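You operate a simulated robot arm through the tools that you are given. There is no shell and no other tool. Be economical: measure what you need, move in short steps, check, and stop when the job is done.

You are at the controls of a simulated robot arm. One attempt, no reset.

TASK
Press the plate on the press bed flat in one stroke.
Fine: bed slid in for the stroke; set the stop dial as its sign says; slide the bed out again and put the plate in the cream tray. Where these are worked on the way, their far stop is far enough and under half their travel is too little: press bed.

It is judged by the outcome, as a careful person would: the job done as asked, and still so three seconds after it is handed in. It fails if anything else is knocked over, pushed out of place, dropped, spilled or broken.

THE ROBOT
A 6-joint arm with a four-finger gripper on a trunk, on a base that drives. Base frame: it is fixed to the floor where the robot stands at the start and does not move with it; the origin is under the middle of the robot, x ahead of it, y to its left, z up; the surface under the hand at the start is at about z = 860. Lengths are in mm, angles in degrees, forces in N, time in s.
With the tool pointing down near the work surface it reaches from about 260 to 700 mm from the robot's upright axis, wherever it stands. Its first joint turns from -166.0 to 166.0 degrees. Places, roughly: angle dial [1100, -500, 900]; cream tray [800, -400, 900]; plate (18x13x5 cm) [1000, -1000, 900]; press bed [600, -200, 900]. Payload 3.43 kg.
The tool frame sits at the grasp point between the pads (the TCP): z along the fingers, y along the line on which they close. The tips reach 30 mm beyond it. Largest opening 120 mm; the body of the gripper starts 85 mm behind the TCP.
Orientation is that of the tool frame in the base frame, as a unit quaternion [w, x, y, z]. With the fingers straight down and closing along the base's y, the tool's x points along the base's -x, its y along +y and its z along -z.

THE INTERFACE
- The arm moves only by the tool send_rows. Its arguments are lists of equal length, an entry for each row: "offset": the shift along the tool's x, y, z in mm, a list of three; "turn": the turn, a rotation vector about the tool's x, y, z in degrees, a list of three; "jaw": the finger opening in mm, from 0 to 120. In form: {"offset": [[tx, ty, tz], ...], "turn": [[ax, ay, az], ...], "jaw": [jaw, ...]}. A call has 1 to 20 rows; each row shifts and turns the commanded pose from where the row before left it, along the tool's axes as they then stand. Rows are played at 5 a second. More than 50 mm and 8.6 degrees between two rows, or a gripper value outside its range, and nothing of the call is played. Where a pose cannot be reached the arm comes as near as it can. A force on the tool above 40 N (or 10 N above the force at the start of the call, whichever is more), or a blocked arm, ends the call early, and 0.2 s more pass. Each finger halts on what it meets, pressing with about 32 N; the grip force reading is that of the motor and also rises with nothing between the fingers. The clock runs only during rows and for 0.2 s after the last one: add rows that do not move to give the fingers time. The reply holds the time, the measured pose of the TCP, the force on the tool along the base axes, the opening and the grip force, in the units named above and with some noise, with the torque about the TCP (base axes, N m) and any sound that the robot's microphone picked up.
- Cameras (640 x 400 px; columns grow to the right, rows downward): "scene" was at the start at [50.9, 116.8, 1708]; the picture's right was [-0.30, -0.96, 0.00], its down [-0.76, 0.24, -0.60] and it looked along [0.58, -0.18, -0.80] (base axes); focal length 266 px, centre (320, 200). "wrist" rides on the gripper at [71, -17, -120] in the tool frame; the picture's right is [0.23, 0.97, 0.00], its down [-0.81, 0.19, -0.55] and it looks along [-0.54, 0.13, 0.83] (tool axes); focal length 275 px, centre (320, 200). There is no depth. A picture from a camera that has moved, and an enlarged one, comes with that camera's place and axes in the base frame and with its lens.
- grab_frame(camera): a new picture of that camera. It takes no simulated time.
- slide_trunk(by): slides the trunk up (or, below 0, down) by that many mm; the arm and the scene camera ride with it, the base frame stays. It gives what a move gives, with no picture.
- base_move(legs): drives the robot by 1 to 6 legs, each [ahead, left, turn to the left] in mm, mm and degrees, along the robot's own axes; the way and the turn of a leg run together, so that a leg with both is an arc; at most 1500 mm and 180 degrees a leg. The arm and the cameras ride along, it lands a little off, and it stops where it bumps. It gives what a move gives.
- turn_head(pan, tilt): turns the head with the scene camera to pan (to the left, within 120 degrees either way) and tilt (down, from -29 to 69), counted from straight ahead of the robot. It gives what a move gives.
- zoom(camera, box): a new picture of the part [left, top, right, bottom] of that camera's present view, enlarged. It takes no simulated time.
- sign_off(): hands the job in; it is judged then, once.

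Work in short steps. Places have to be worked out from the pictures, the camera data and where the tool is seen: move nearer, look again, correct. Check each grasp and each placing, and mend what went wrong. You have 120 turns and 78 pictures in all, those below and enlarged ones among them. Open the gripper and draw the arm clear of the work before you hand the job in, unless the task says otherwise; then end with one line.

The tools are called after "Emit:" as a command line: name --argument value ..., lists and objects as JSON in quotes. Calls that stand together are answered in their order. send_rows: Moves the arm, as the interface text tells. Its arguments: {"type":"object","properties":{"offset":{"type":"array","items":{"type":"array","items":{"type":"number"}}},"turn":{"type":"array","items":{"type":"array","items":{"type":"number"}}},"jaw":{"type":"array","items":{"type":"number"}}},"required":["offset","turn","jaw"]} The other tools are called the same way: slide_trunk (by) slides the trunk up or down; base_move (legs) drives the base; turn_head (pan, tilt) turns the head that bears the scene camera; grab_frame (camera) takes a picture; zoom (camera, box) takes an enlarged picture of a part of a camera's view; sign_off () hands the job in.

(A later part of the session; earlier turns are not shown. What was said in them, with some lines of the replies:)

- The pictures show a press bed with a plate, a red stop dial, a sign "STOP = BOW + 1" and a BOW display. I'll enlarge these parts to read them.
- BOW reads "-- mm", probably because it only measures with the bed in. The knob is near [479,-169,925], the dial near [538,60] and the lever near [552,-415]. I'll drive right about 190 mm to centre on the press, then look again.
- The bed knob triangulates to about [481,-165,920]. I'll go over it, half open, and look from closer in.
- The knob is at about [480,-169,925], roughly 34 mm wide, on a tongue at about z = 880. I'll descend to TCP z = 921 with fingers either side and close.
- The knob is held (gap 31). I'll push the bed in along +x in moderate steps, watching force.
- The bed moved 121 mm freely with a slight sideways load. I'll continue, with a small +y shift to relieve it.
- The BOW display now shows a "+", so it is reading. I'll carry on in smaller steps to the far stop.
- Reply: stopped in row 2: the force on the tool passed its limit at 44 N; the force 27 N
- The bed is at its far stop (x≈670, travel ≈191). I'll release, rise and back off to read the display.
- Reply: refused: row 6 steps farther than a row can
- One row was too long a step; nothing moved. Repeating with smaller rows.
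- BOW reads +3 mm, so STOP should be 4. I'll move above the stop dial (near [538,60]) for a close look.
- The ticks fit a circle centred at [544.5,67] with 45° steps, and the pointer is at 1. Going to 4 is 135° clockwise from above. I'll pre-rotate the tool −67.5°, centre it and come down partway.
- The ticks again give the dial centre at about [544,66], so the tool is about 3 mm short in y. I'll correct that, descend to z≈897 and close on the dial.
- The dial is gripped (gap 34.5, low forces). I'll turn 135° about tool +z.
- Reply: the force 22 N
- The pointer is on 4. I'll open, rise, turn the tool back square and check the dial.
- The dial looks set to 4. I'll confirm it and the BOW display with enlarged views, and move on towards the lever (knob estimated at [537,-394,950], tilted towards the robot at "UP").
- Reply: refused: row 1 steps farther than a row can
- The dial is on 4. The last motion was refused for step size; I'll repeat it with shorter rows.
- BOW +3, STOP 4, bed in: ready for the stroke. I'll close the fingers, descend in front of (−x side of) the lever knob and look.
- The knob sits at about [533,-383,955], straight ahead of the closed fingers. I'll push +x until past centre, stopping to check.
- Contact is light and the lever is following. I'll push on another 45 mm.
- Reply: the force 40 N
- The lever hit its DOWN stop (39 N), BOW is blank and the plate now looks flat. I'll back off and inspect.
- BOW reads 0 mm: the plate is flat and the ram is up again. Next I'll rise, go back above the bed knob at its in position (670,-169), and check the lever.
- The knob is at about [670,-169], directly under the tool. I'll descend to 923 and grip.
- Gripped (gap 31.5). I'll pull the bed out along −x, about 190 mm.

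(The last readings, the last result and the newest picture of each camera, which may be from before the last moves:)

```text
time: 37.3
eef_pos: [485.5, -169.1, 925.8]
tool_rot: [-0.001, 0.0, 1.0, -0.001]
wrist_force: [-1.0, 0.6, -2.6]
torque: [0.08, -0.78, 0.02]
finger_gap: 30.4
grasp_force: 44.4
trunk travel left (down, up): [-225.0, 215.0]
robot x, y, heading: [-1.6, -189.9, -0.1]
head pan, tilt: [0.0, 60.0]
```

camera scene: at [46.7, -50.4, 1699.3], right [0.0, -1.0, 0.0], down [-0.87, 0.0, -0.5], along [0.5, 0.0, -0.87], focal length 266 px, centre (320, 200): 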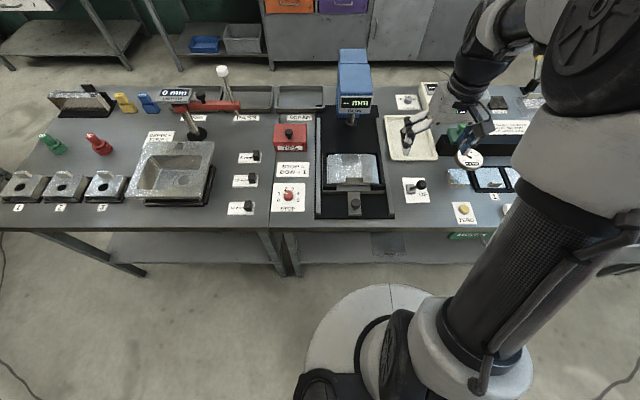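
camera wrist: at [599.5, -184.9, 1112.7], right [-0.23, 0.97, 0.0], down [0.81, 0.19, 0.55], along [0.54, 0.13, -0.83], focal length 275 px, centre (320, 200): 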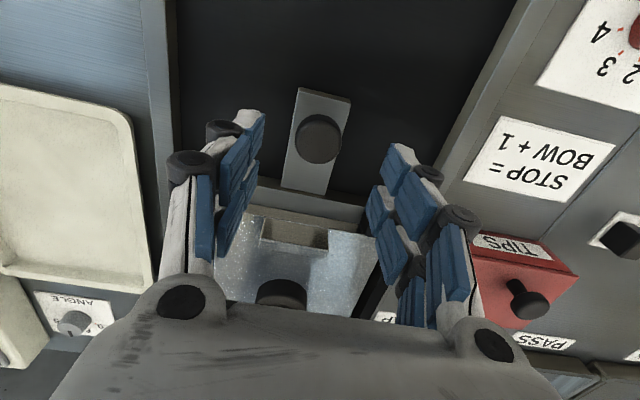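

The bed is nearly fully out (x=485 against 479 at the start). I'll pull the last few millimetres, then release, rise and look.

Emit:
send_rows --offset '[[4, 0, 0], [3, 0, 0], [0, 0, 0]]' --turn '[[0, 0, 0], [0, 0, 0], [0, 0, 0]]' --jaw '[20, 20, 20]'

Emit:
send_rows --offset '[[0, 0, 0], [0, 0, 0], [0, 0, -35], [0, 0, -45], [0, 0, -45], [0, 0, -30], [30, 0, 0], [30, 0, 0]]' --turn '[[0, 0, 0], [0, 0, 0], [0, 0, 0], [0, 0, 0], [0, 0, 0], [0, 0, 0], [0, 0, 0], [0, 0, 0]]' --jaw '[50, 66, 80, 90, 90, 90, 90, 90]'

Emit:
grab_frame --camera "wrist"

Emit:
grab_frame --camera "scene"

```text
time: 38.1
eef_pos: [480.5, -169.0, 925.2]
tool_rot: [-0.001, 0.0, 1.0, -0.001]
wrist_force: [-0.2, 1.0, -5.1]
torque: [0.03, 0.55, -0.02]
finger_gap: 30.5
grasp_force: 45.0
trunk travel left (down, up): [-225.0, 215.0]
robot x, y, heading: [-1.2, -188.6, -0.0]
head pan, tilt: [0.0, 60.0]
```

```text
time: 39.9
eef_pos: [418.7, -172.1, 1080.1]
tool_rot: [-0.001, 0.0, 1.0, -0.001]
wrist_force: [0.8, -1.6, -0.2]
torque: [0.04, 0.01, -0.05]
finger_gap: 89.7
grasp_force: 0.0
trunk travel left (down, up): [-225.0, 215.0]
robot x, y, heading: [-3.0, -187.8, -0.2]
head pan, tilt: [0.0, 60.0]
```

```text
39 pictures are left
camera wrist: at [349.2, -188.4, 1198.6], right [-0.23, 0.97, 0.0], down [0.81, 0.19, 0.55], along [0.54, 0.13, -0.83], focal length 275 px, centre (320, 200)
```

wrist: 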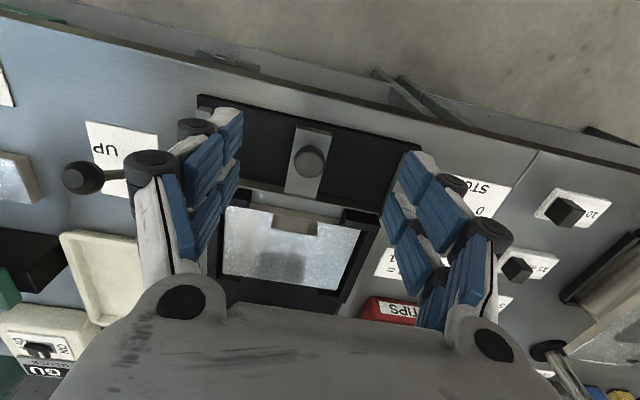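

```text
38 pictures are left
camera scene: at [45.3, -50.3, 1699.3], right [0.0, -1.0, 0.0], down [-0.87, 0.0, -0.5], along [0.5, 0.0, -0.87], focal length 266 px, centre (320, 200)
```

scene: 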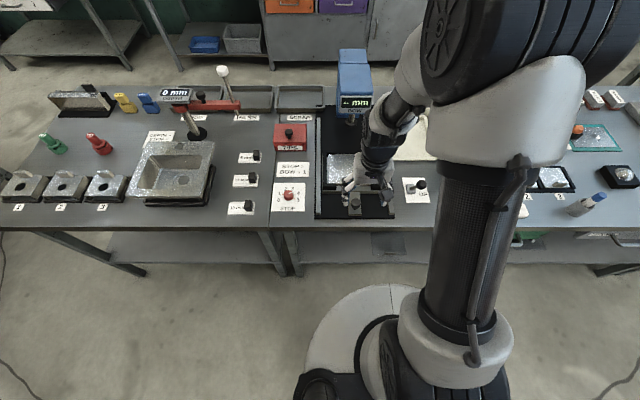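

The bed is out and released. The plate has a tab on its front edge, which is the handle; I'll enlarge it.

Emit:
zoom --camera "wrist" --box '[200, 170, 400, 300]'

Emit:
zoom --camera "scene" --box '[310, 140, 400, 220]'

```text
3.08 times, centred on (300, 235) of wrist
camera zoom: at [349.2, -188.4, 1198.6], right [-0.23, 0.97, 0.0], down [0.81, 0.19, 0.55], along [0.54, 0.13, -0.83], focal length 847 px, centre (382, 92)
```

zoom: 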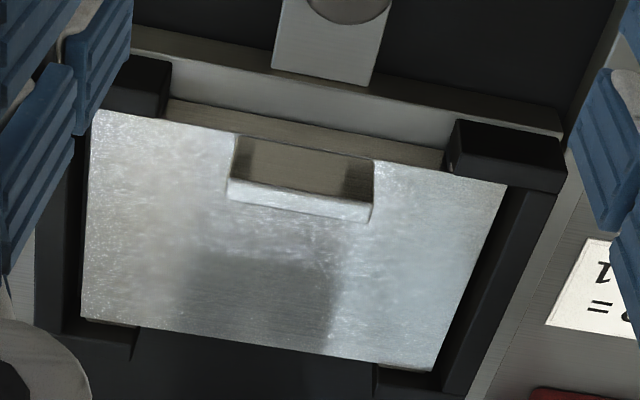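

```text
5.00 times, centred on (355, 180) of scene
camera zoom: at [45.3, -50.3, 1699.3], right [0.0, -1.0, 0.0], down [-0.87, 0.0, -0.5], along [0.5, 0.0, -0.87], focal length 1327 px, centre (145, 300)
```

zoom: 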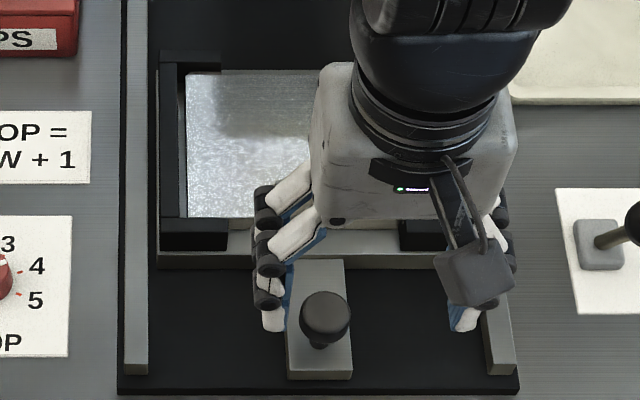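

Tab: front face at about x=577, thickness ~10, y −198…−138, top z≈936, plate top z≈905. The tray, about 185 (y) × 237 (x), centred near [820,−420], is out of reach from here, so I need to know how far forward the base can go. I'll look down at the gap to the table.

Emit:
turn_head --pan 0 --tilt 69

Emit:
grab_frame --camera "scene"

```text
time: 40.6
eef_pos: [419.1, -172.1, 1079.2]
tool_rot: [-0.001, -0.001, 1.0, -0.001]
wrist_force: [0.0, -0.1, 0.0]
torque: [-0.01, -0.03, 0.04]
finger_gap: 89.8
grasp_force: 0.1
trunk travel left (down, up): [-225.0, 215.0]
robot x, y, heading: [-0.3, -191.0, 0.0]
head pan, tilt: [0.0, 68.8]
```

```text
35 pictures are left
camera scene: at [35.3, -50.3, 1690.0], right [0.0, -1.0, 0.0], down [-0.93, 0.0, -0.36], along [0.36, 0.0, -0.93], focal length 266 px, centre (320, 200)
```

scene: 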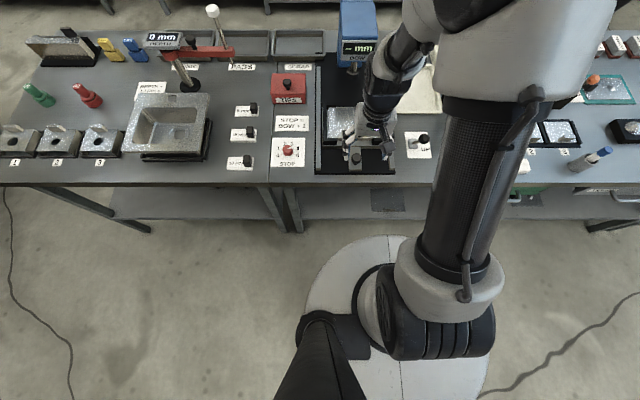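

The base itself isn't visible, but it must come forward to reach the tray. With the hand high and empty, I'll drive right 140 and ahead 70, and see whether it bumps.

Emit:
base_move --legs '[[0, -140, 0], [70, 0, 0]]'

```text
time: 42.6
eef_pos: [490.6, -310.9, 1078.5]
tool_rot: [-0.002, 0.0, 1.0, -0.001]
wrist_force: [0.5, 0.5, -1.1]
torque: [-0.03, 0.05, 0.01]
finger_gap: 89.7
grasp_force: 0.1
trunk travel left (down, up): [-225.0, 215.0]
robot x, y, heading: [67.2, -329.8, -0.2]
head pan, tilt: [0.0, 68.8]
```

No bump. I'll go 70 mm further ahead.

Emit:
base_move --legs '[[70, 0, 0]]'

Emit:
turn_head --pan 0 --tilt 50

Emit:
grab_frame --camera "scene"

```text
time: 43.6
eef_pos: [560.4, -312.4, 1078.7]
tool_rot: [-0.002, 0.001, 1.0, 0.0]
wrist_force: [0.1, -0.6, 0.0]
torque: [0.01, 0.02, 0.03]
finger_gap: 90.0
grasp_force: 0.1
trunk travel left (down, up): [-225.0, 215.0]
robot x, y, heading: [138.7, -329.2, 0.0]
head pan, tilt: [0.0, 68.8]
```

```text
time: 44.4
eef_pos: [559.5, -311.3, 1079.1]
tool_rot: [-0.001, 0.002, 1.0, -0.001]
wrist_force: [0.4, 0.2, 0.4]
torque: [0.02, 0.01, 0.01]
finger_gap: 90.2
grasp_force: 0.0
trunk travel left (down, up): [-225.0, 215.0]
robot x, y, heading: [141.4, -327.3, 0.0]
head pan, tilt: [0.0, 50.0]
```

```text
34 pictures are left
camera scene: at [197.3, -189.8, 1711.8], right [0.0, -1.0, 0.0], down [-0.77, 0.0, -0.64], along [0.64, 0.0, -0.77], focal length 266 px, centre (320, 200)
```

scene: 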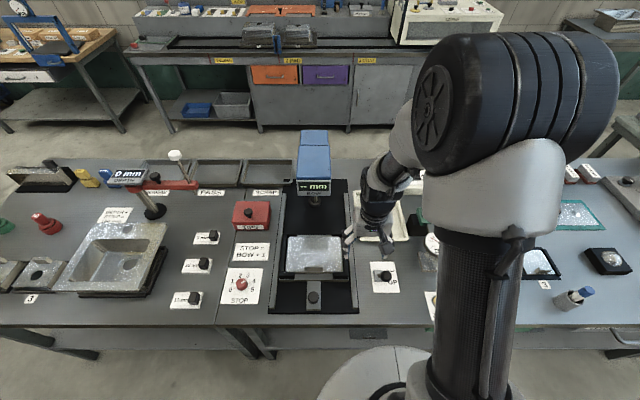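

X is now about 140 without a bump. I'll go above the tab (≈[581,−168]) and turn the tool 90° so the fingers close along x.

Emit:
send_rows --offset '[[-5, 36, 0], [-5, 36, 0], [-5, 36, 0], [-5, 36, 0], [0, 0, 0], [0, 0, 0], [0, 0, 0], [0, 0, 0], [0, 0, 0], [0, 0, 0], [0, 0, 0], [0, 0, 0], [0, 0, 0], [0, 0, 0], [0, 0, 0]]' --turn '[[0, 0, 0], [0, 0, 0], [0, 0, 0], [0, 0, 0], [0, 0, -8.5], [0, 0, -8.5], [0, 0, -8.5], [0, 0, -8.5], [0, 0, -8.5], [0, 0, -8.5], [0, 0, -8.5], [0, 0, -8.5], [0, 0, -8.5], [0, 0, -8.5], [0, 0, -5]]' --jaw '[90, 80, 60, 60, 60, 60, 60, 60, 60, 60, 60, 60, 60, 60, 60]'

Emit:
grab_frame --camera "wrist"

Emit:
zoom --camera "scene" --box '[264, 190, 376, 320]'

```text
time: 47.6
eef_pos: [581.0, -167.1, 1079.5]
tool_rot: [0.001, 0.708, -0.706, 0.0]
wrist_force: [-0.1, -0.2, -0.6]
torque: [-0.02, 0.0, -0.02]
finger_gap: 60.0
grasp_force: 0.0
trunk travel left (down, up): [-225.0, 215.0]
robot x, y, heading: [143.3, -329.6, -0.3]
head pan, tilt: [0.0, 50.0]
```

```text
33 pictures are left
camera wrist: at [599.2, -238.7, 1198.0], right [-0.97, -0.23, 0.0], down [-0.19, 0.81, 0.55], along [-0.13, 0.54, -0.83], focal length 275 px, centre (320, 200)
```

wrist: 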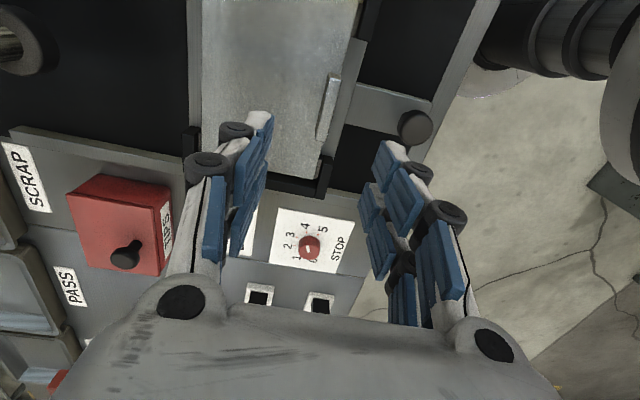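

```text
3.08 times, centred on (320, 255) of scene
camera zoom: at [197.1, -189.8, 1711.9], right [0.0, -1.0, 0.0], down [-0.77, 0.0, -0.64], along [0.64, 0.0, -0.77], focal length 817 px, centre (320, 31)
```

zoom: 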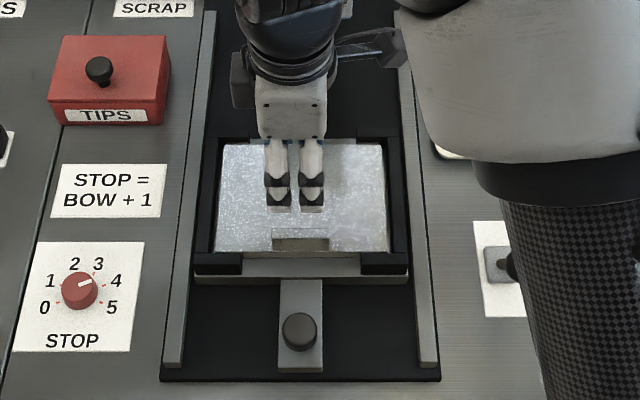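

I'll enlarge the wrist view around the tab for precise positions.

Emit:
zoom --camera "wrist" --box '[260, 50, 420, 150]'

```text
4.00 times, centred on (340, 100) of wrist
camera zoom: at [599.2, -238.7, 1198.0], right [-0.97, -0.23, 0.0], down [-0.19, 0.81, 0.55], along [-0.13, 0.54, -0.83], focal length 1101 px, centre (240, 600)
```

zoom: 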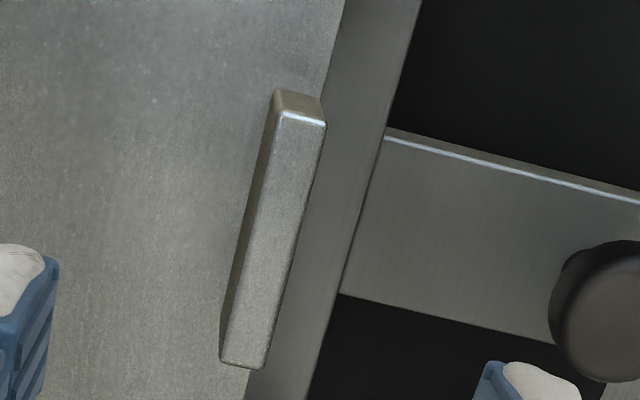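

The tab's top is centred at about [574,−168], z≈936 and 11 mm thick. I'll shift −7 mm in x and descend to z≈945, still open.

Emit:
send_rows --offset '[[1, 7, 30], [0, 0, 40], [0, 0, 35], [0, 0, 20], [0, 0, 10]]' --turn '[[0, 0, 0], [0, 0, 0], [0, 0, 0], [0, 0, 0], [0, 0, 0]]' --jaw '[50, 50, 50, 50, 50]'

Emit:
grab_frame --camera "wrist"

Emit:
zoom --camera "scene" --box '[274, 210, 366, 290]'

```text
time: 48.8
eef_pos: [583.0, -169.0, 950.0]
tool_rot: [0.01, -0.706, 0.708, -0.005]
wrist_force: [4.3, -4.4, 14.2]
torque: [-0.13, -0.41, -0.13]
finger_gap: 57.2
grasp_force: 4.0
trunk travel left (down, up): [-225.0, 215.0]
robot x, y, heading: [140.5, -331.7, -0.1]
head pan, tilt: [0.0, 50.0]
stopped in row 5: the force on the tool passed its limit at 45 N (the readings are from after the stop); the commanded pose is now the measured one
```

```text
30 pictures are left
camera wrist: at [599.2, -240.2, 1069.5], right [-0.97, -0.23, -0.02], down [-0.2, 0.81, 0.55], along [-0.11, 0.54, -0.83], focal length 275 px, centre (320, 200)
```

wrist: 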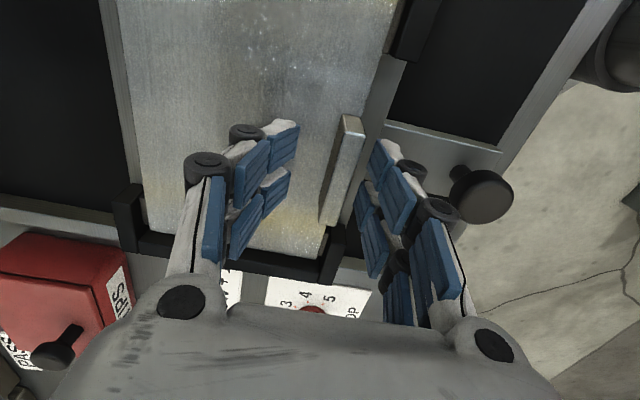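

```text
5.00 times, centred on (320, 250) of scene
camera zoom: at [198.2, -190.4, 1711.9], right [0.0, -1.0, 0.0], down [-0.77, 0.0, -0.64], along [0.64, 0.0, -0.77], focal length 1327 px, centre (320, -50)
```

zoom: 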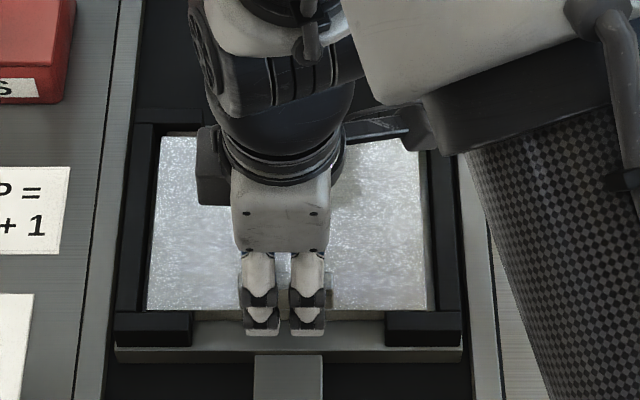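

The +x finger touched the plate top at tip z≈920 (torque puts contact on that side), so the plate is higher than I judged. I'll raise 6 mm, undo the 1.2° tilt, recentre over the tab and look before closing.

Emit:
send_rows --offset '[[0, 0, -6], [0, 4, 0], [0, 4, 0], [0, 0, 0]]' --turn '[[0, 0, 0], [-1.2, 0.4, -0.1], [0, 0, 0], [0, 0, 0]]' --jaw '[57, 52, 46, 40]'

Emit:
zoom --camera "wrist" --box '[220, 80, 460, 230]'

Emit:
zoom --camera "scene" --box '[280, 200, 360, 290]'

```text
time: 49.8
eef_pos: [574.2, -168.0, 956.7]
tool_rot: [-0.001, -0.706, 0.708, 0.001]
wrist_force: [3.9, 0.1, 16.3]
torque: [0.02, -0.57, -0.01]
finger_gap: 43.7
grasp_force: 3.3
trunk travel left (down, up): [-225.0, 215.0]
robot x, y, heading: [141.9, -329.6, 0.1]
head pan, tilt: [0.0, 50.0]
```

```text
2.67 times, centred on (340, 155) of wrist
camera zoom: at [592.3, -239.2, 1075.5], right [-0.97, -0.23, 0.0], down [-0.19, 0.81, 0.55], along [-0.13, 0.54, -0.83], focal length 734 px, centre (267, 320)
```

zoom: 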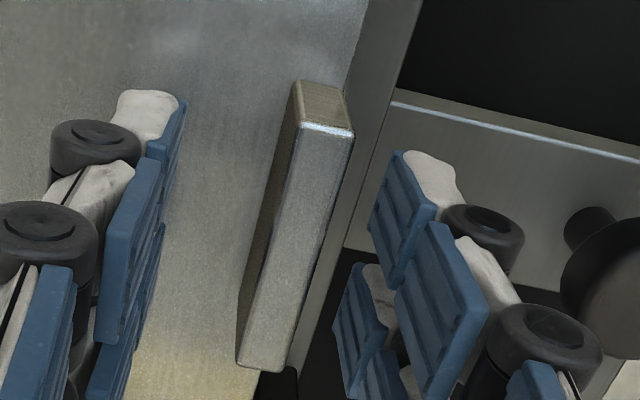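

```text
4.44 times, centred on (320, 245) of scene
camera zoom: at [196.7, -190.5, 1712.1], right [0.0, -1.0, 0.0], down [-0.77, 0.0, -0.64], along [0.64, 0.0, -0.77], focal length 1180 px, centre (320, 0)
```

zoom: 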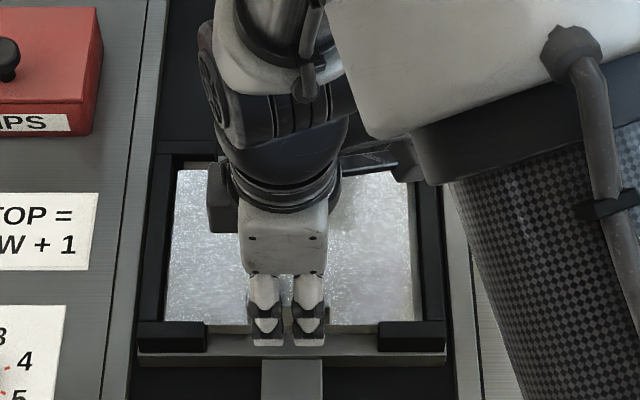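

The tool still reads 16 N upward at tip z≈927, on the +x side. I'll raise in small steps to find where contact ends.

Emit:
send_rows --offset '[[0, 0, -5], [0, 0, 0]]' --turn '[[0, 0, 0], [0, 0, 0]]' --jaw '[40, 40]'

Emit:
send_rows --offset '[[0, 0, -5], [0, 0, 0]]' --turn '[[0, 0, 0], [0, 0, 0]]' --jaw '[40, 40]'

Emit:
send_rows --offset '[[0, 0, -10], [0, 0, 0]]' --turn '[[0, 0, 0], [0, 0, 0]]' --jaw '[40, 40]'

Emit:
grab_frame --camera "wrist"

```text
time: 50.4
eef_pos: [571.5, -169.1, 960.2]
tool_rot: [-0.005, -0.706, 0.708, 0.002]
wrist_force: [-0.7, -0.3, 0.2]
torque: [0.02, -0.02, -0.01]
finger_gap: 40.1
grasp_force: 0.1
trunk travel left (down, up): [-225.0, 215.0]
robot x, y, heading: [140.3, -332.3, -0.0]
head pan, tilt: [0.0, 50.0]
```

```text
time: 51.0
eef_pos: [572.5, -167.9, 965.8]
tool_rot: [-0.004, -0.707, 0.707, 0.002]
wrist_force: [0.1, 0.5, 0.6]
torque: [0.03, -0.02, 0.01]
finger_gap: 40.1
grasp_force: 0.1
trunk travel left (down, up): [-225.0, 215.0]
robot x, y, heading: [143.9, -329.3, -0.1]
head pan, tilt: [0.0, 50.0]
```

```text
time: 51.6
eef_pos: [572.3, -167.6, 974.5]
tool_rot: [-0.003, -0.706, 0.708, 0.002]
wrist_force: [0.2, 0.2, -0.2]
torque: [0.0, 0.01, -0.01]
finger_gap: 40.2
grasp_force: 0.2
trunk travel left (down, up): [-225.0, 215.0]
robot x, y, heading: [138.9, -328.4, -0.2]
head pan, tilt: [0.0, 50.0]
```

```text
26 pictures are left
camera wrist: at [591.2, -238.9, 1095.2], right [-0.97, -0.23, 0.01], down [-0.19, 0.81, 0.55], along [-0.13, 0.54, -0.83], focal length 275 px, centre (320, 200)
```

wrist: 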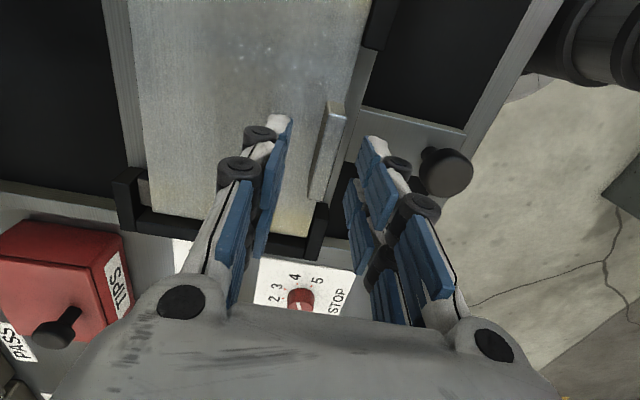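

Parallax between the wrist views puts the tab top at z≈945, the plate top at ≈919–925 and the tab centre x≈572, which is where the tool is. I'll descend to z≈958 and close on the tab.

Emit:
send_rows --offset '[[0, 0, 10], [0, 0, 6.5], [0, 0, 0], [0, 0, 0], [0, 0, 0], [0, 0, 0]]' --turn '[[0, 0, 0], [0, 0, 0], [0, 0, 0], [0, 0, 0], [0, 0, 0], [0, 0, 0]]' --jaw '[40, 40, 30, 18, 5, 5]'

Emit:
zoom --camera "wrist" --box '[220, 80, 460, 230]'

```text
time: 53.0
eef_pos: [571.1, -167.3, 959.3]
tool_rot: [-0.002, -0.707, 0.708, 0.002]
wrist_force: [-1.2, 0.5, -0.2]
torque: [-0.25, 0.07, -0.03]
finger_gap: 11.9
grasp_force: 32.2
trunk travel left (down, up): [-225.0, 215.0]
robot x, y, heading: [137.0, -329.2, -0.6]
head pan, tilt: [0.0, 50.0]
```

```text
2.67 times, centred on (340, 155) of wrist
camera zoom: at [590.6, -238.6, 1078.2], right [-0.97, -0.23, 0.01], down [-0.19, 0.81, 0.55], along [-0.13, 0.54, -0.83], focal length 734 px, centre (267, 320)
```

zoom: 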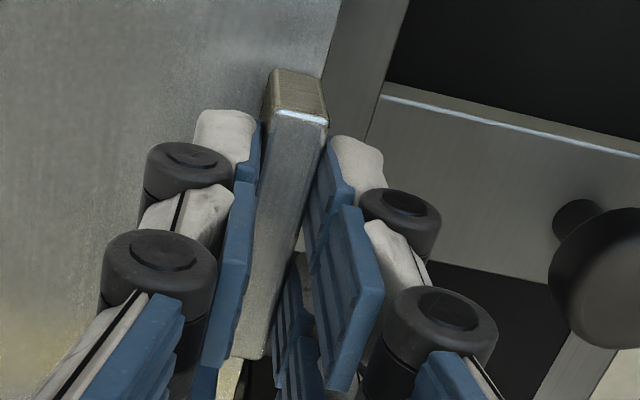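

The tab is gripped (gap 11.9). Test lift of 15 mm to read the weight and any tilt.

Emit:
send_rows --offset '[[0, 0, -5], [0, 0, -5], [0, 0, -5], [0, 0, 0]]' --turn '[[0, 0, 0], [0, 0, 0], [0, 0, 0], [0, 0, 0]]' --jaw '[5, 5, 5, 5]'

Emit:
grab_frame --camera "wrist"

Emit:
zoom --camera "scene" --box '[270, 200, 370, 300]'

```text
time: 54.0
eef_pos: [571.8, -168.0, 974.0]
tool_rot: [-0.003, -0.707, 0.708, 0.002]
wrist_force: [-0.8, 0.0, -3.5]
torque: [0.01, 0.18, 0.01]
finger_gap: 11.7
grasp_force: 31.8
trunk travel left (down, up): [-225.0, 215.0]
robot x, y, heading: [141.1, -327.6, -0.2]
head pan, tilt: [0.0, 50.0]
```

```text
24 pictures are left
camera wrist: at [591.6, -238.6, 1092.7], right [-0.97, -0.23, 0.01], down [-0.19, 0.81, 0.55], along [-0.13, 0.54, -0.83], focal length 275 px, centre (320, 200)
```

wrist: 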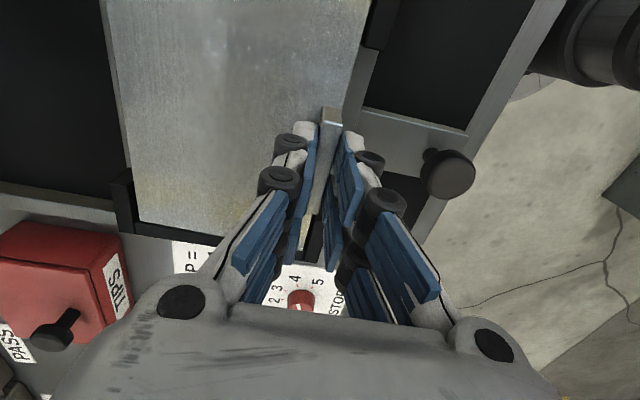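

```text
4.00 times, centred on (320, 250) of scene
camera zoom: at [197.6, -189.9, 1711.8], right [0.0, -1.0, 0.0], down [-0.77, 0.0, -0.64], along [0.64, 0.0, -0.77], focal length 1062 px, centre (320, 0)
```

zoom: 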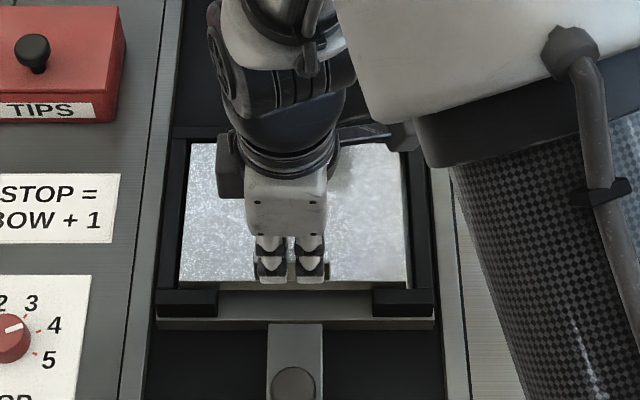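

The weight is about 3.5 N and the plate stays level. I'll lift to z≈1080 and turn it 90° (the tab ends on the +y side), moving off −y as I turn.

Emit:
send_rows --offset '[[0, 0, -25], [0, 0, -30], [0, 0, -30], [0, 0, -25], [0, 0, 0], [0, 0, 0], [0, 0, 0], [0, 0, 0], [0, 0, 0], [0, 0, 0], [0, 0, 0], [0, 0, 0], [0, 0, 0], [0, 0, 0], [0, 0, 0], [0, 0, 0]]' --turn '[[0, 0, 0], [0, 0, 0], [0, 0, 0], [0, 0, 0], [0, 0, 8.5], [0, 0, 8.5], [0, 0, 8.5], [0, 0, 8.5], [0, 0, 8.5], [0, 0, 8.5], [0, 0, 8.5], [0, 0, 8.5], [0, 0, 8.5], [0, 0, 8.5], [0, 0, 5], [0, 0, 0]]' --jaw '[5, 5, 5, 5, 5, 5, 5, 5, 5, 5, 5, 5, 5, 5, 5, 5]'

Emit:
grab_frame --camera "scene"

Emit:
grab_frame --camera "wrist"

```text
time: 57.4
eef_pos: [573.3, -167.5, 1083.2]
tool_rot: [-0.004, 0.001, 1.0, -0.001]
wrist_force: [0.0, -0.7, -3.0]
torque: [0.17, -0.04, 0.04]
finger_gap: 12.2
grasp_force: 31.7
trunk travel left (down, up): [-225.0, 215.0]
robot x, y, heading: [134.9, -326.2, -0.1]
head pan, tilt: [0.0, 50.0]
```

```text
22 pictures are left
camera scene: at [197.5, -190.0, 1711.9], right [0.0, -1.0, 0.0], down [-0.77, 0.0, -0.64], along [0.64, 0.0, -0.77], focal length 266 px, centre (320, 200)
```

scene: 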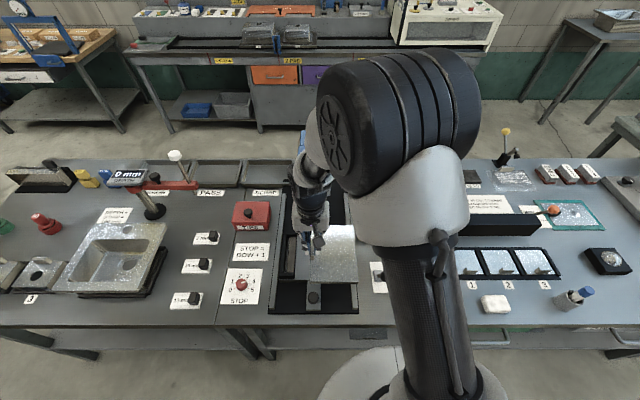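

```text
21 pictures are left
camera wrist: at [503.9, -184.3, 1203.1], right [-0.23, 0.97, 0.0], down [0.82, 0.19, 0.55], along [0.53, 0.12, -0.84], focal length 275 px, centre (320, 200)
```

wrist: 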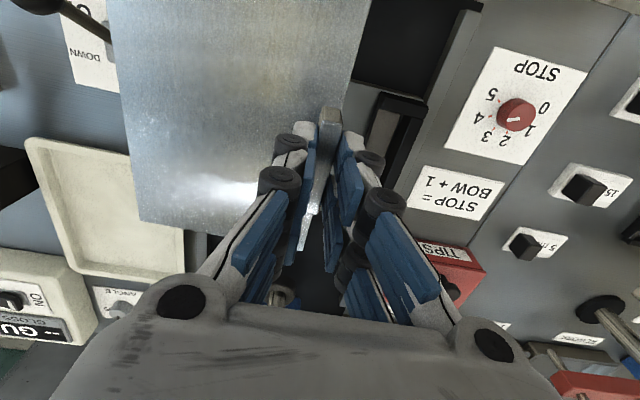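

Tray corners from this view and the earlier one put its centre near [818,−418], about 220 × 178 outside. The plate centre is 59 mm to −y of the TCP, so the TCP goal is about [818,−359]. I'll move −y first (clear of the press), then +x, staying high.

Emit:
send_rows --offset '[[0, -38, 0], [0, -38, 0], [0, -38, 0], [0, -38, 0], [0, -39, 0], [-35, 0, 0], [-35, 0, 0], [-35, 0, 0], [-35, 0, 0], [-35, 0, 0], [-35, 0, 0], [-35, 0, 0], [0, 0, 0]]' --turn '[[0, 0, 0], [0, 0, 0], [0, 0, 0], [0, 0, 0], [0, 0, 0], [0, 0, 0], [0, 0, 0], [0, 0, 0], [0, 0, 0], [0, 0, 0], [0, 0, 0], [0, 0, 0], [0, 0, 0]]' --jaw '[5, 5, 5, 5, 5, 5, 5, 5, 5, 5, 5, 5, 5]'

Emit:
grab_frame --camera "wrist"

Emit:
grab_frame --camera "scene"

```text
time: 60.2
eef_pos: [819.9, -361.2, 1083.6]
tool_rot: [-0.003, 0.001, 1.0, -0.001]
wrist_force: [-0.6, 1.1, -3.2]
torque: [0.2, -0.01, 0.01]
finger_gap: 11.9
grasp_force: 32.0
trunk travel left (down, up): [-225.0, 215.0]
robot x, y, heading: [139.2, -327.6, -0.2]
head pan, tilt: [0.0, 50.0]
```

```text
20 pictures are left
camera wrist: at [749.7, -377.4, 1203.3], right [-0.23, 0.97, 0.0], down [0.82, 0.19, 0.55], along [0.53, 0.13, -0.84], focal length 275 px, centre (320, 200)
```

wrist: 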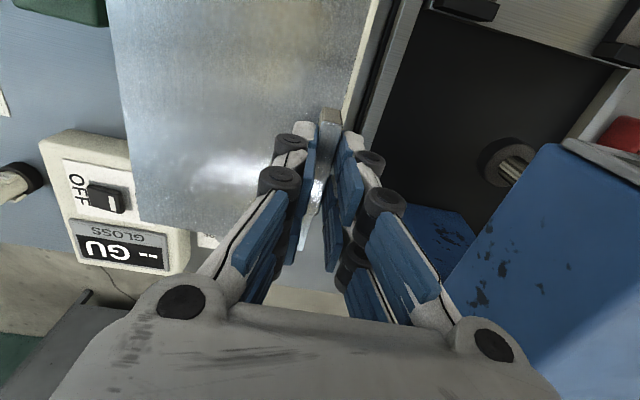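

```text
19 pictures are left
camera scene: at [196.5, -190.1, 1712.0], right [0.0, -1.0, 0.0], down [-0.77, 0.0, -0.64], along [0.64, 0.0, -0.77], focal length 266 px, centre (320, 200)
```

scene: 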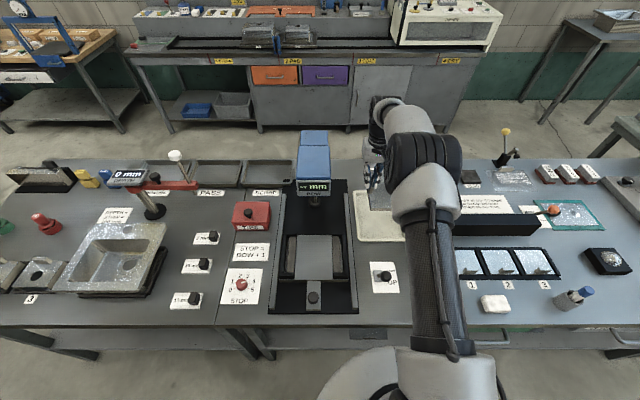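

The tray is mostly hidden from the wrist camera; I'll measure its visible edges with a scene enlargement.

Emit:
zoom --camera "scene" --box '[340, 160, 440, 250]'

Emit:
zoom --camera "wrist" --box '[100, 0, 460, 220]'

```text
4.44 times, centred on (390, 205) of scene
camera zoom: at [196.5, -190.1, 1712.0], right [0.0, -1.0, 0.0], down [-0.77, 0.0, -0.64], along [0.64, 0.0, -0.77], focal length 1180 px, centre (9, 178)
```

zoom: 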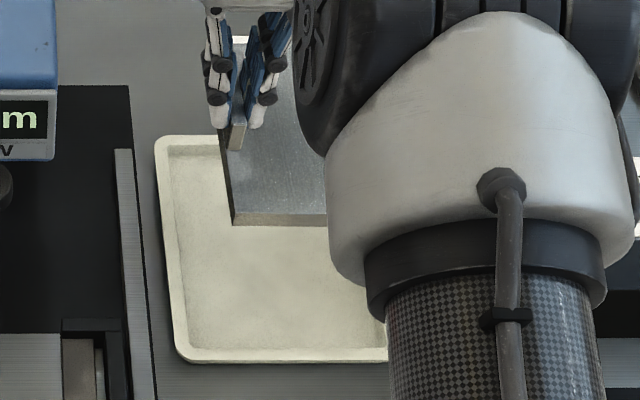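

```text
1.78 times, centred on (280, 110) of wrist
camera zoom: at [749.7, -377.4, 1203.3], right [-0.23, 0.97, 0.0], down [0.82, 0.19, 0.55], along [0.53, 0.13, -0.84], focal length 489 px, centre (391, 360)
```

zoom: 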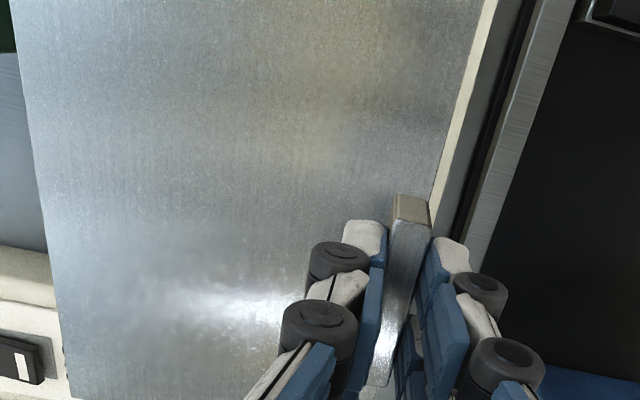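

The tray outer edges come out as x 697–941 and y −326…−508, with the floor about 211 × 154 around [819,−417]. The tool is on target to within noise. I'll descend to z≈946 (plate bottom ≈ 900, above the rim) and check.

Emit:
send_rows --offset '[[-1, 0, 30], [0, 0, 35], [0, 0, 35], [0, 0, 25], [0, 0, 12], [0, 0, 0]]' --turn '[[0, 0, 0], [0, 0, 0], [0, 0, 0], [0, 0, 0], [0, 0, 0], [0, 0, 0]]' --jaw '[5, 5, 5, 5, 5, 5]'

Emit:
zoom --camera "scene" --box '[340, 160, 440, 250]'

Emit:
grab_frame --camera "wrist"

```text
time: 61.6
eef_pos: [818.0, -360.3, 944.5]
tool_rot: [-0.003, 0.001, 1.0, -0.001]
wrist_force: [0.8, 0.9, -3.3]
torque: [0.2, 0.04, -0.01]
finger_gap: 12.2
grasp_force: 31.9
trunk travel left (down, up): [-225.0, 215.0]
robot x, y, heading: [141.2, -328.6, -0.1]
head pan, tilt: [0.0, 50.0]
```

```text
4.44 times, centred on (390, 205) of scene
camera zoom: at [197.5, -190.1, 1711.9], right [0.0, -1.0, 0.0], down [-0.77, 0.0, -0.64], along [0.64, 0.0, -0.77], focal length 1180 px, centre (9, 178)
```

zoom: 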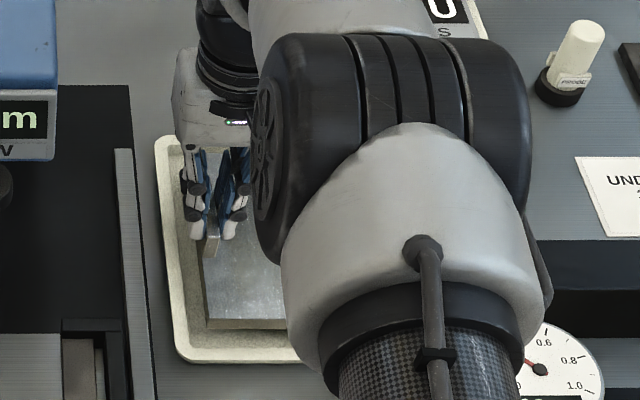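

```text
15 pictures are left
camera wrist: at [749.2, -376.3, 1065.1], right [-0.23, 0.97, 0.0], down [0.81, 0.19, 0.55], along [0.53, 0.13, -0.84], focal length 275 px, centre (320, 200)
```

wrist: 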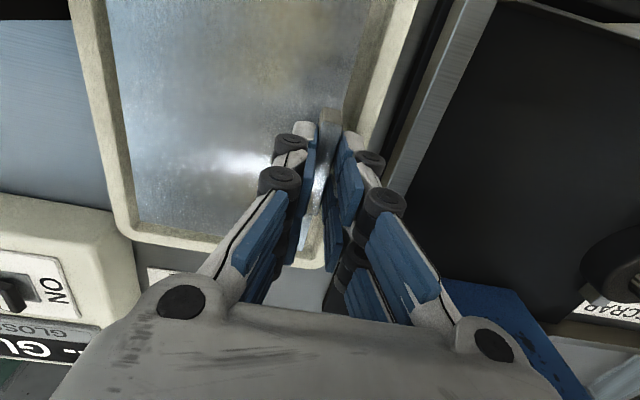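

Relative to the tray, the plate sits about 7 mm from the front wall and 28 from the back, and slightly towards +y. I'll shift +10 in x and −3 in y, then lower slowly until it touches.

Emit:
send_rows --offset '[[-5, -2, 0], [-5, -1, 0], [0, 0, 10], [0, 0, 6], [0, 0, 4], [0, 0, 3], [0, 0, 0]]' --turn '[[0, 0, 0], [0, 0, 0], [0, 0, 0], [0, 0, 0], [0, 0, 0], [0, 0, 0], [0, 0, 0]]' --jaw '[5, 5, 5, 5, 5, 5, 5]'

Emit:
grab_frame --camera "wrist"

Emit:
zoom --camera "scene" --box '[340, 160, 440, 250]'

```text
time: 63.2
eef_pos: [827.4, -362.4, 921.3]
tool_rot: [-0.004, 0.001, 1.0, -0.001]
wrist_force: [0.5, 0.4, -2.8]
torque: [0.19, 0.02, 0.01]
finger_gap: 11.8
grasp_force: 32.2
trunk travel left (down, up): [-225.0, 215.0]
robot x, y, heading: [143.4, -331.7, -0.0]
head pan, tilt: [0.0, 50.0]
```

```text
14 pictures are left
camera wrist: at [759.0, -379.2, 1041.2], right [-0.23, 0.97, 0.0], down [0.81, 0.19, 0.55], along [0.53, 0.13, -0.84], focal length 275 px, centre (320, 200)
```

wrist: 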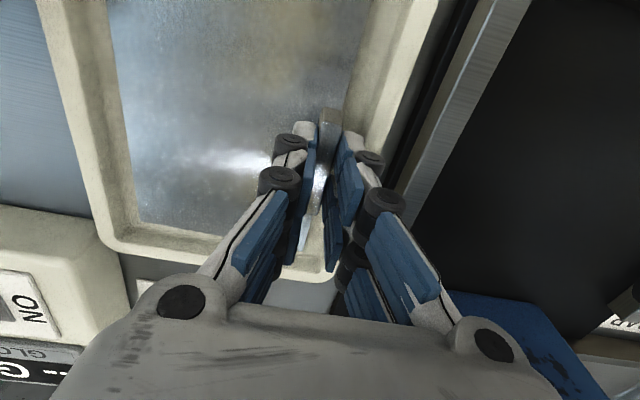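

```text
4.44 times, centred on (390, 205) of scene
camera zoom: at [197.6, -190.1, 1711.9], right [0.0, -1.0, 0.0], down [-0.77, 0.0, -0.64], along [0.64, 0.0, -0.77], focal length 1180 px, centre (9, 178)
```

zoom: 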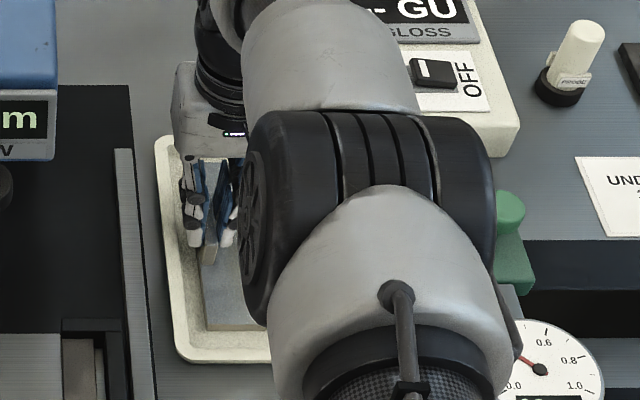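

The plate is inside the walls on all visible sides. I'll lower in small steps, watching the force for touchdown.

Emit:
send_rows --offset '[[0, 0, 2], [0, 0, 2], [0, 0, 2], [0, 0, 0]]' --turn '[[0, 0, 0], [0, 0, 0], [0, 0, 0], [0, 0, 0]]' --jaw '[5, 5, 5, 5]'

Emit:
send_rows --offset '[[0, 0, 1.5], [0, 0, 1.5], [0, 0, 0]]' --turn '[[0, 0, 0], [0, 0, 0], [0, 0, 0]]' --jaw '[5, 5, 5]'

```text
time: 64.2
eef_pos: [827.8, -363.1, 916.5]
tool_rot: [-0.003, 0.001, 1.0, -0.001]
wrist_force: [-0.4, -0.5, -3.5]
torque: [0.2, 0.01, 0.0]
finger_gap: 12.0
grasp_force: 32.0
trunk travel left (down, up): [-225.0, 215.0]
robot x, y, heading: [139.1, -327.7, -0.1]
head pan, tilt: [0.0, 50.0]
```

```text
time: 65.0
eef_pos: [828.9, -363.1, 914.4]
tool_rot: [-0.003, 0.0, 1.0, -0.001]
wrist_force: [1.2, 0.3, -0.7]
torque: [-0.06, -0.18, 0.09]
finger_gap: 12.0
grasp_force: 32.2
trunk travel left (down, up): [-225.0, 215.0]
robot x, y, heading: [139.1, -326.0, -0.1]
head pan, tilt: [0.0, 50.0]
```

The load has come off (Fz −0.7), so it has touched down. One more millimetre, then check before releasing.

Emit:
send_rows --offset '[[0, 0, 1], [0, 0, 0]]' --turn '[[0, 0, 0], [0, 0, 0]]' --jaw '[5, 5]'

Emit:
zoom --camera "wrist" --box '[40, 0, 440, 290]'

```text
time: 65.6
eef_pos: [829.6, -363.1, 911.4]
tool_rot: [-0.003, 0.001, 1.0, -0.001]
wrist_force: [-1.1, 0.4, 2.7]
torque: [-0.02, -0.5, 0.07]
finger_gap: 11.9
grasp_force: 32.0
trunk travel left (down, up): [-225.0, 215.0]
robot x, y, heading: [135.8, -326.9, -0.0]
head pan, tilt: [0.0, 50.0]
```

```text
1.38 times, centred on (240, 145) of wrist
camera zoom: at [759.2, -378.9, 1032.2], right [-0.23, 0.97, 0.0], down [0.81, 0.19, 0.55], along [0.53, 0.13, -0.84], focal length 380 px, centre (430, 276)
```

zoom: 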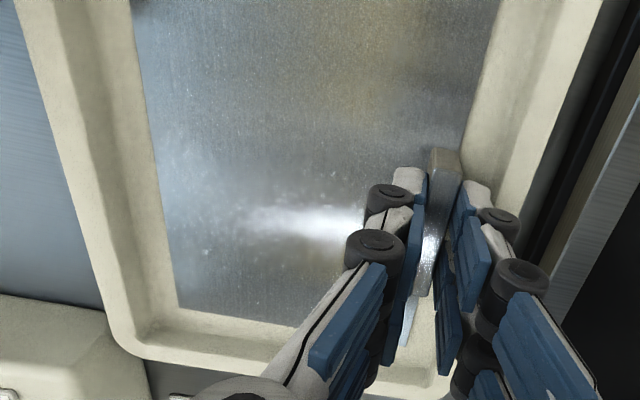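

The plate rests on the floor, clear of the walls. I'll open a little so the outer finger doesn't push the tray wall, then rise straight up.

Emit:
send_rows --offset '[[0, 0, 0], [0, 0, 0], [0, 0, -10], [0, 0, -15], [0, 0, -30], [0, 0, -40], [0, 0, -40]]' --turn '[[0, 0, 0], [0, 0, 0], [0, 0, 0], [0, 0, 0], [0, 0, 0], [0, 0, 0], [0, 0, 0]]' --jaw '[18, 22, 22, 22, 30, 40, 40]'

Emit:
grab_frame --camera "wrist"

```text
time: 67.2
eef_pos: [827.7, -361.8, 1049.2]
tool_rot: [-0.003, 0.0, 1.0, -0.001]
wrist_force: [0.1, 0.4, 0.6]
torque: [0.02, -0.04, 0.03]
finger_gap: 39.8
grasp_force: 0.0
trunk travel left (down, up): [-225.0, 215.0]
robot x, y, heading: [142.7, -328.3, 0.0]
head pan, tilt: [0.0, 50.0]
```

```text
11 pictures are left
camera wrist: at [759.4, -378.2, 1169.5], right [-0.23, 0.97, 0.0], down [0.82, 0.19, 0.55], along [0.53, 0.13, -0.84], focal length 275 px, centre (320, 200)
```

wrist: 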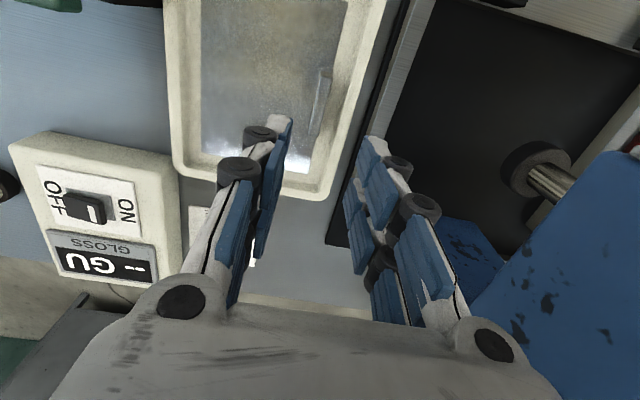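

Released cleanly. I'll rise and draw the arm back clear, then take a final look.

Emit:
send_rows --offset '[[0, 0, -40], [0, 0, -40], [45, 0, 0], [45, 0, 0], [45, 0, 0], [45, 0, 0], [45, 0, 0], [45, 0, 0], [45, 0, 0]]' --turn '[[0, 0, 0], [0, 0, 0], [0, 0, 0], [0, 0, 0], [0, 0, 0], [0, 0, 0], [0, 0, 0], [0, 0, 0], [0, 0, 0]]' --jaw '[60, 80, 90, 90, 90, 90, 90, 90, 90]'

Emit:
grab_frame --camera "scene"

Emit:
grab_frame --camera "wrist"

```text
time: 69.2
eef_pos: [513.7, -363.4, 1131.7]
tool_rot: [-0.003, 0.0, 1.0, -0.001]
wrist_force: [0.0, 0.2, 0.2]
torque: [0.0, -0.07, 0.0]
finger_gap: 90.1
grasp_force: 0.0
trunk travel left (down, up): [-225.0, 215.0]
robot x, y, heading: [139.8, -329.9, 0.0]
head pan, tilt: [0.0, 50.0]
```

```text
10 pictures are left
camera scene: at [195.6, -190.1, 1712.0], right [0.0, -1.0, 0.0], down [-0.77, 0.0, -0.64], along [0.64, 0.0, -0.77], focal length 266 px, centre (320, 200)
```

scene: 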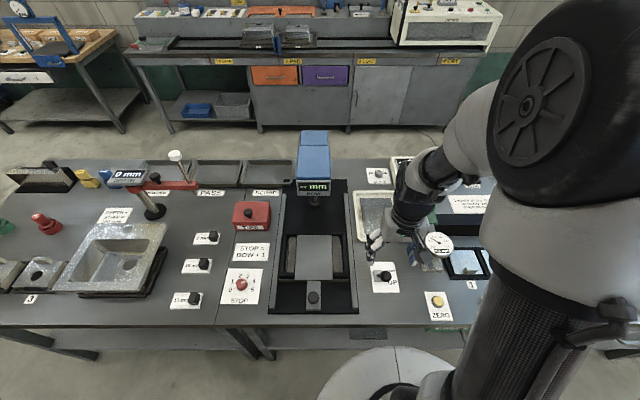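

```text
9 pictures are left
camera wrist: at [444.0, -380.8, 1250.9], right [-0.23, 0.97, 0.0], down [0.81, 0.19, 0.55], along [0.53, 0.12, -0.84], focal length 275 px, centre (320, 200)
```

wrist: 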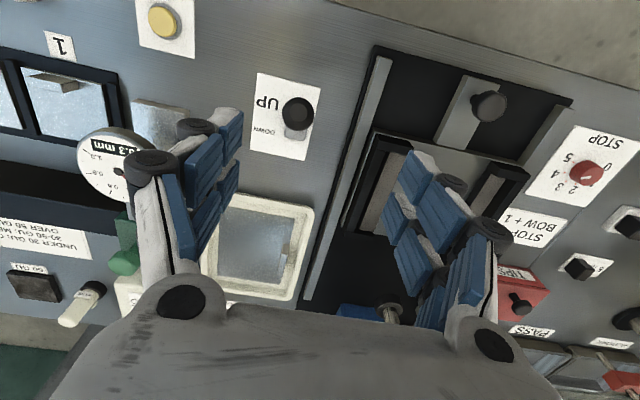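

The plate lies in the tray, the bed is out and the lever is up. One enlarged check of the tray and dial.

Emit:
zoom --camera "wrist" --box '[180, 180, 340, 310]'

Emit:
zoom --camera "wrist" --box '[420, 60, 640, 230]'

```text
3.08 times, centred on (260, 245) of wrist
camera zoom: at [444.0, -380.8, 1250.9], right [-0.23, 0.97, 0.0], down [0.81, 0.19, 0.55], along [0.53, 0.12, -0.84], focal length 847 px, centre (505, 62)
```

zoom: 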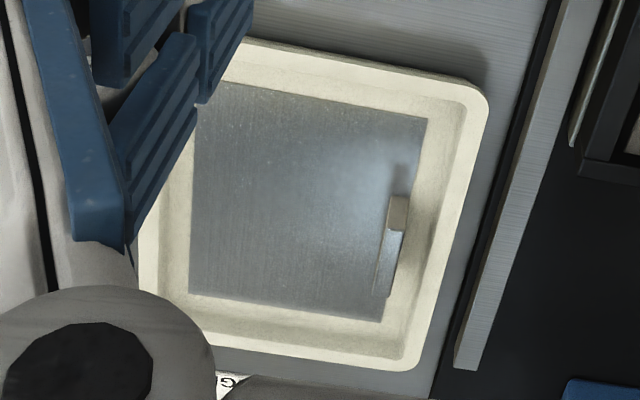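

```text
2.35 times, centred on (530, 145) of wrist
camera zoom: at [444.0, -380.8, 1250.9], right [-0.23, 0.97, 0.0], down [0.81, 0.19, 0.55], along [0.53, 0.12, -0.84], focal length 648 px, centre (-174, 329)
```

zoom: 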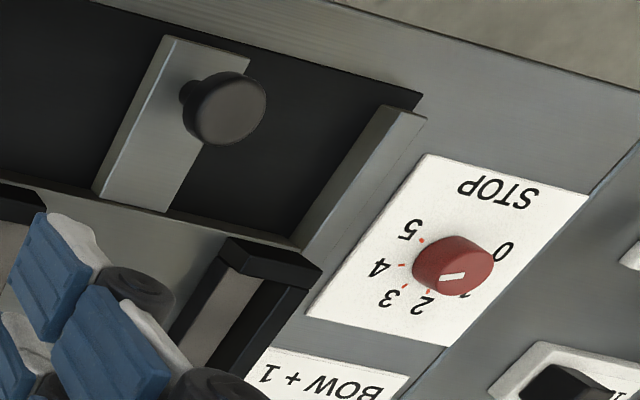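

The plate lies flat inside the cream tray, the bed is out, the dial is on 4 and the gripper is open and clear. Handing in.

Emit:
sign_off

```text
The job is handed in.
```

I pressed the plate flat in one stroke with the stop dial at 4 (the display read a bow of +3 mm, and the sign adds 1). The display read 0 mm afterwards. I slid the bed back out and laid the plate in the cream tray. While reaching for the plate's tab, a finger bumped something, most likely the plate's top. The contact briefly passed the force limit (45 N), and I saw no damage.
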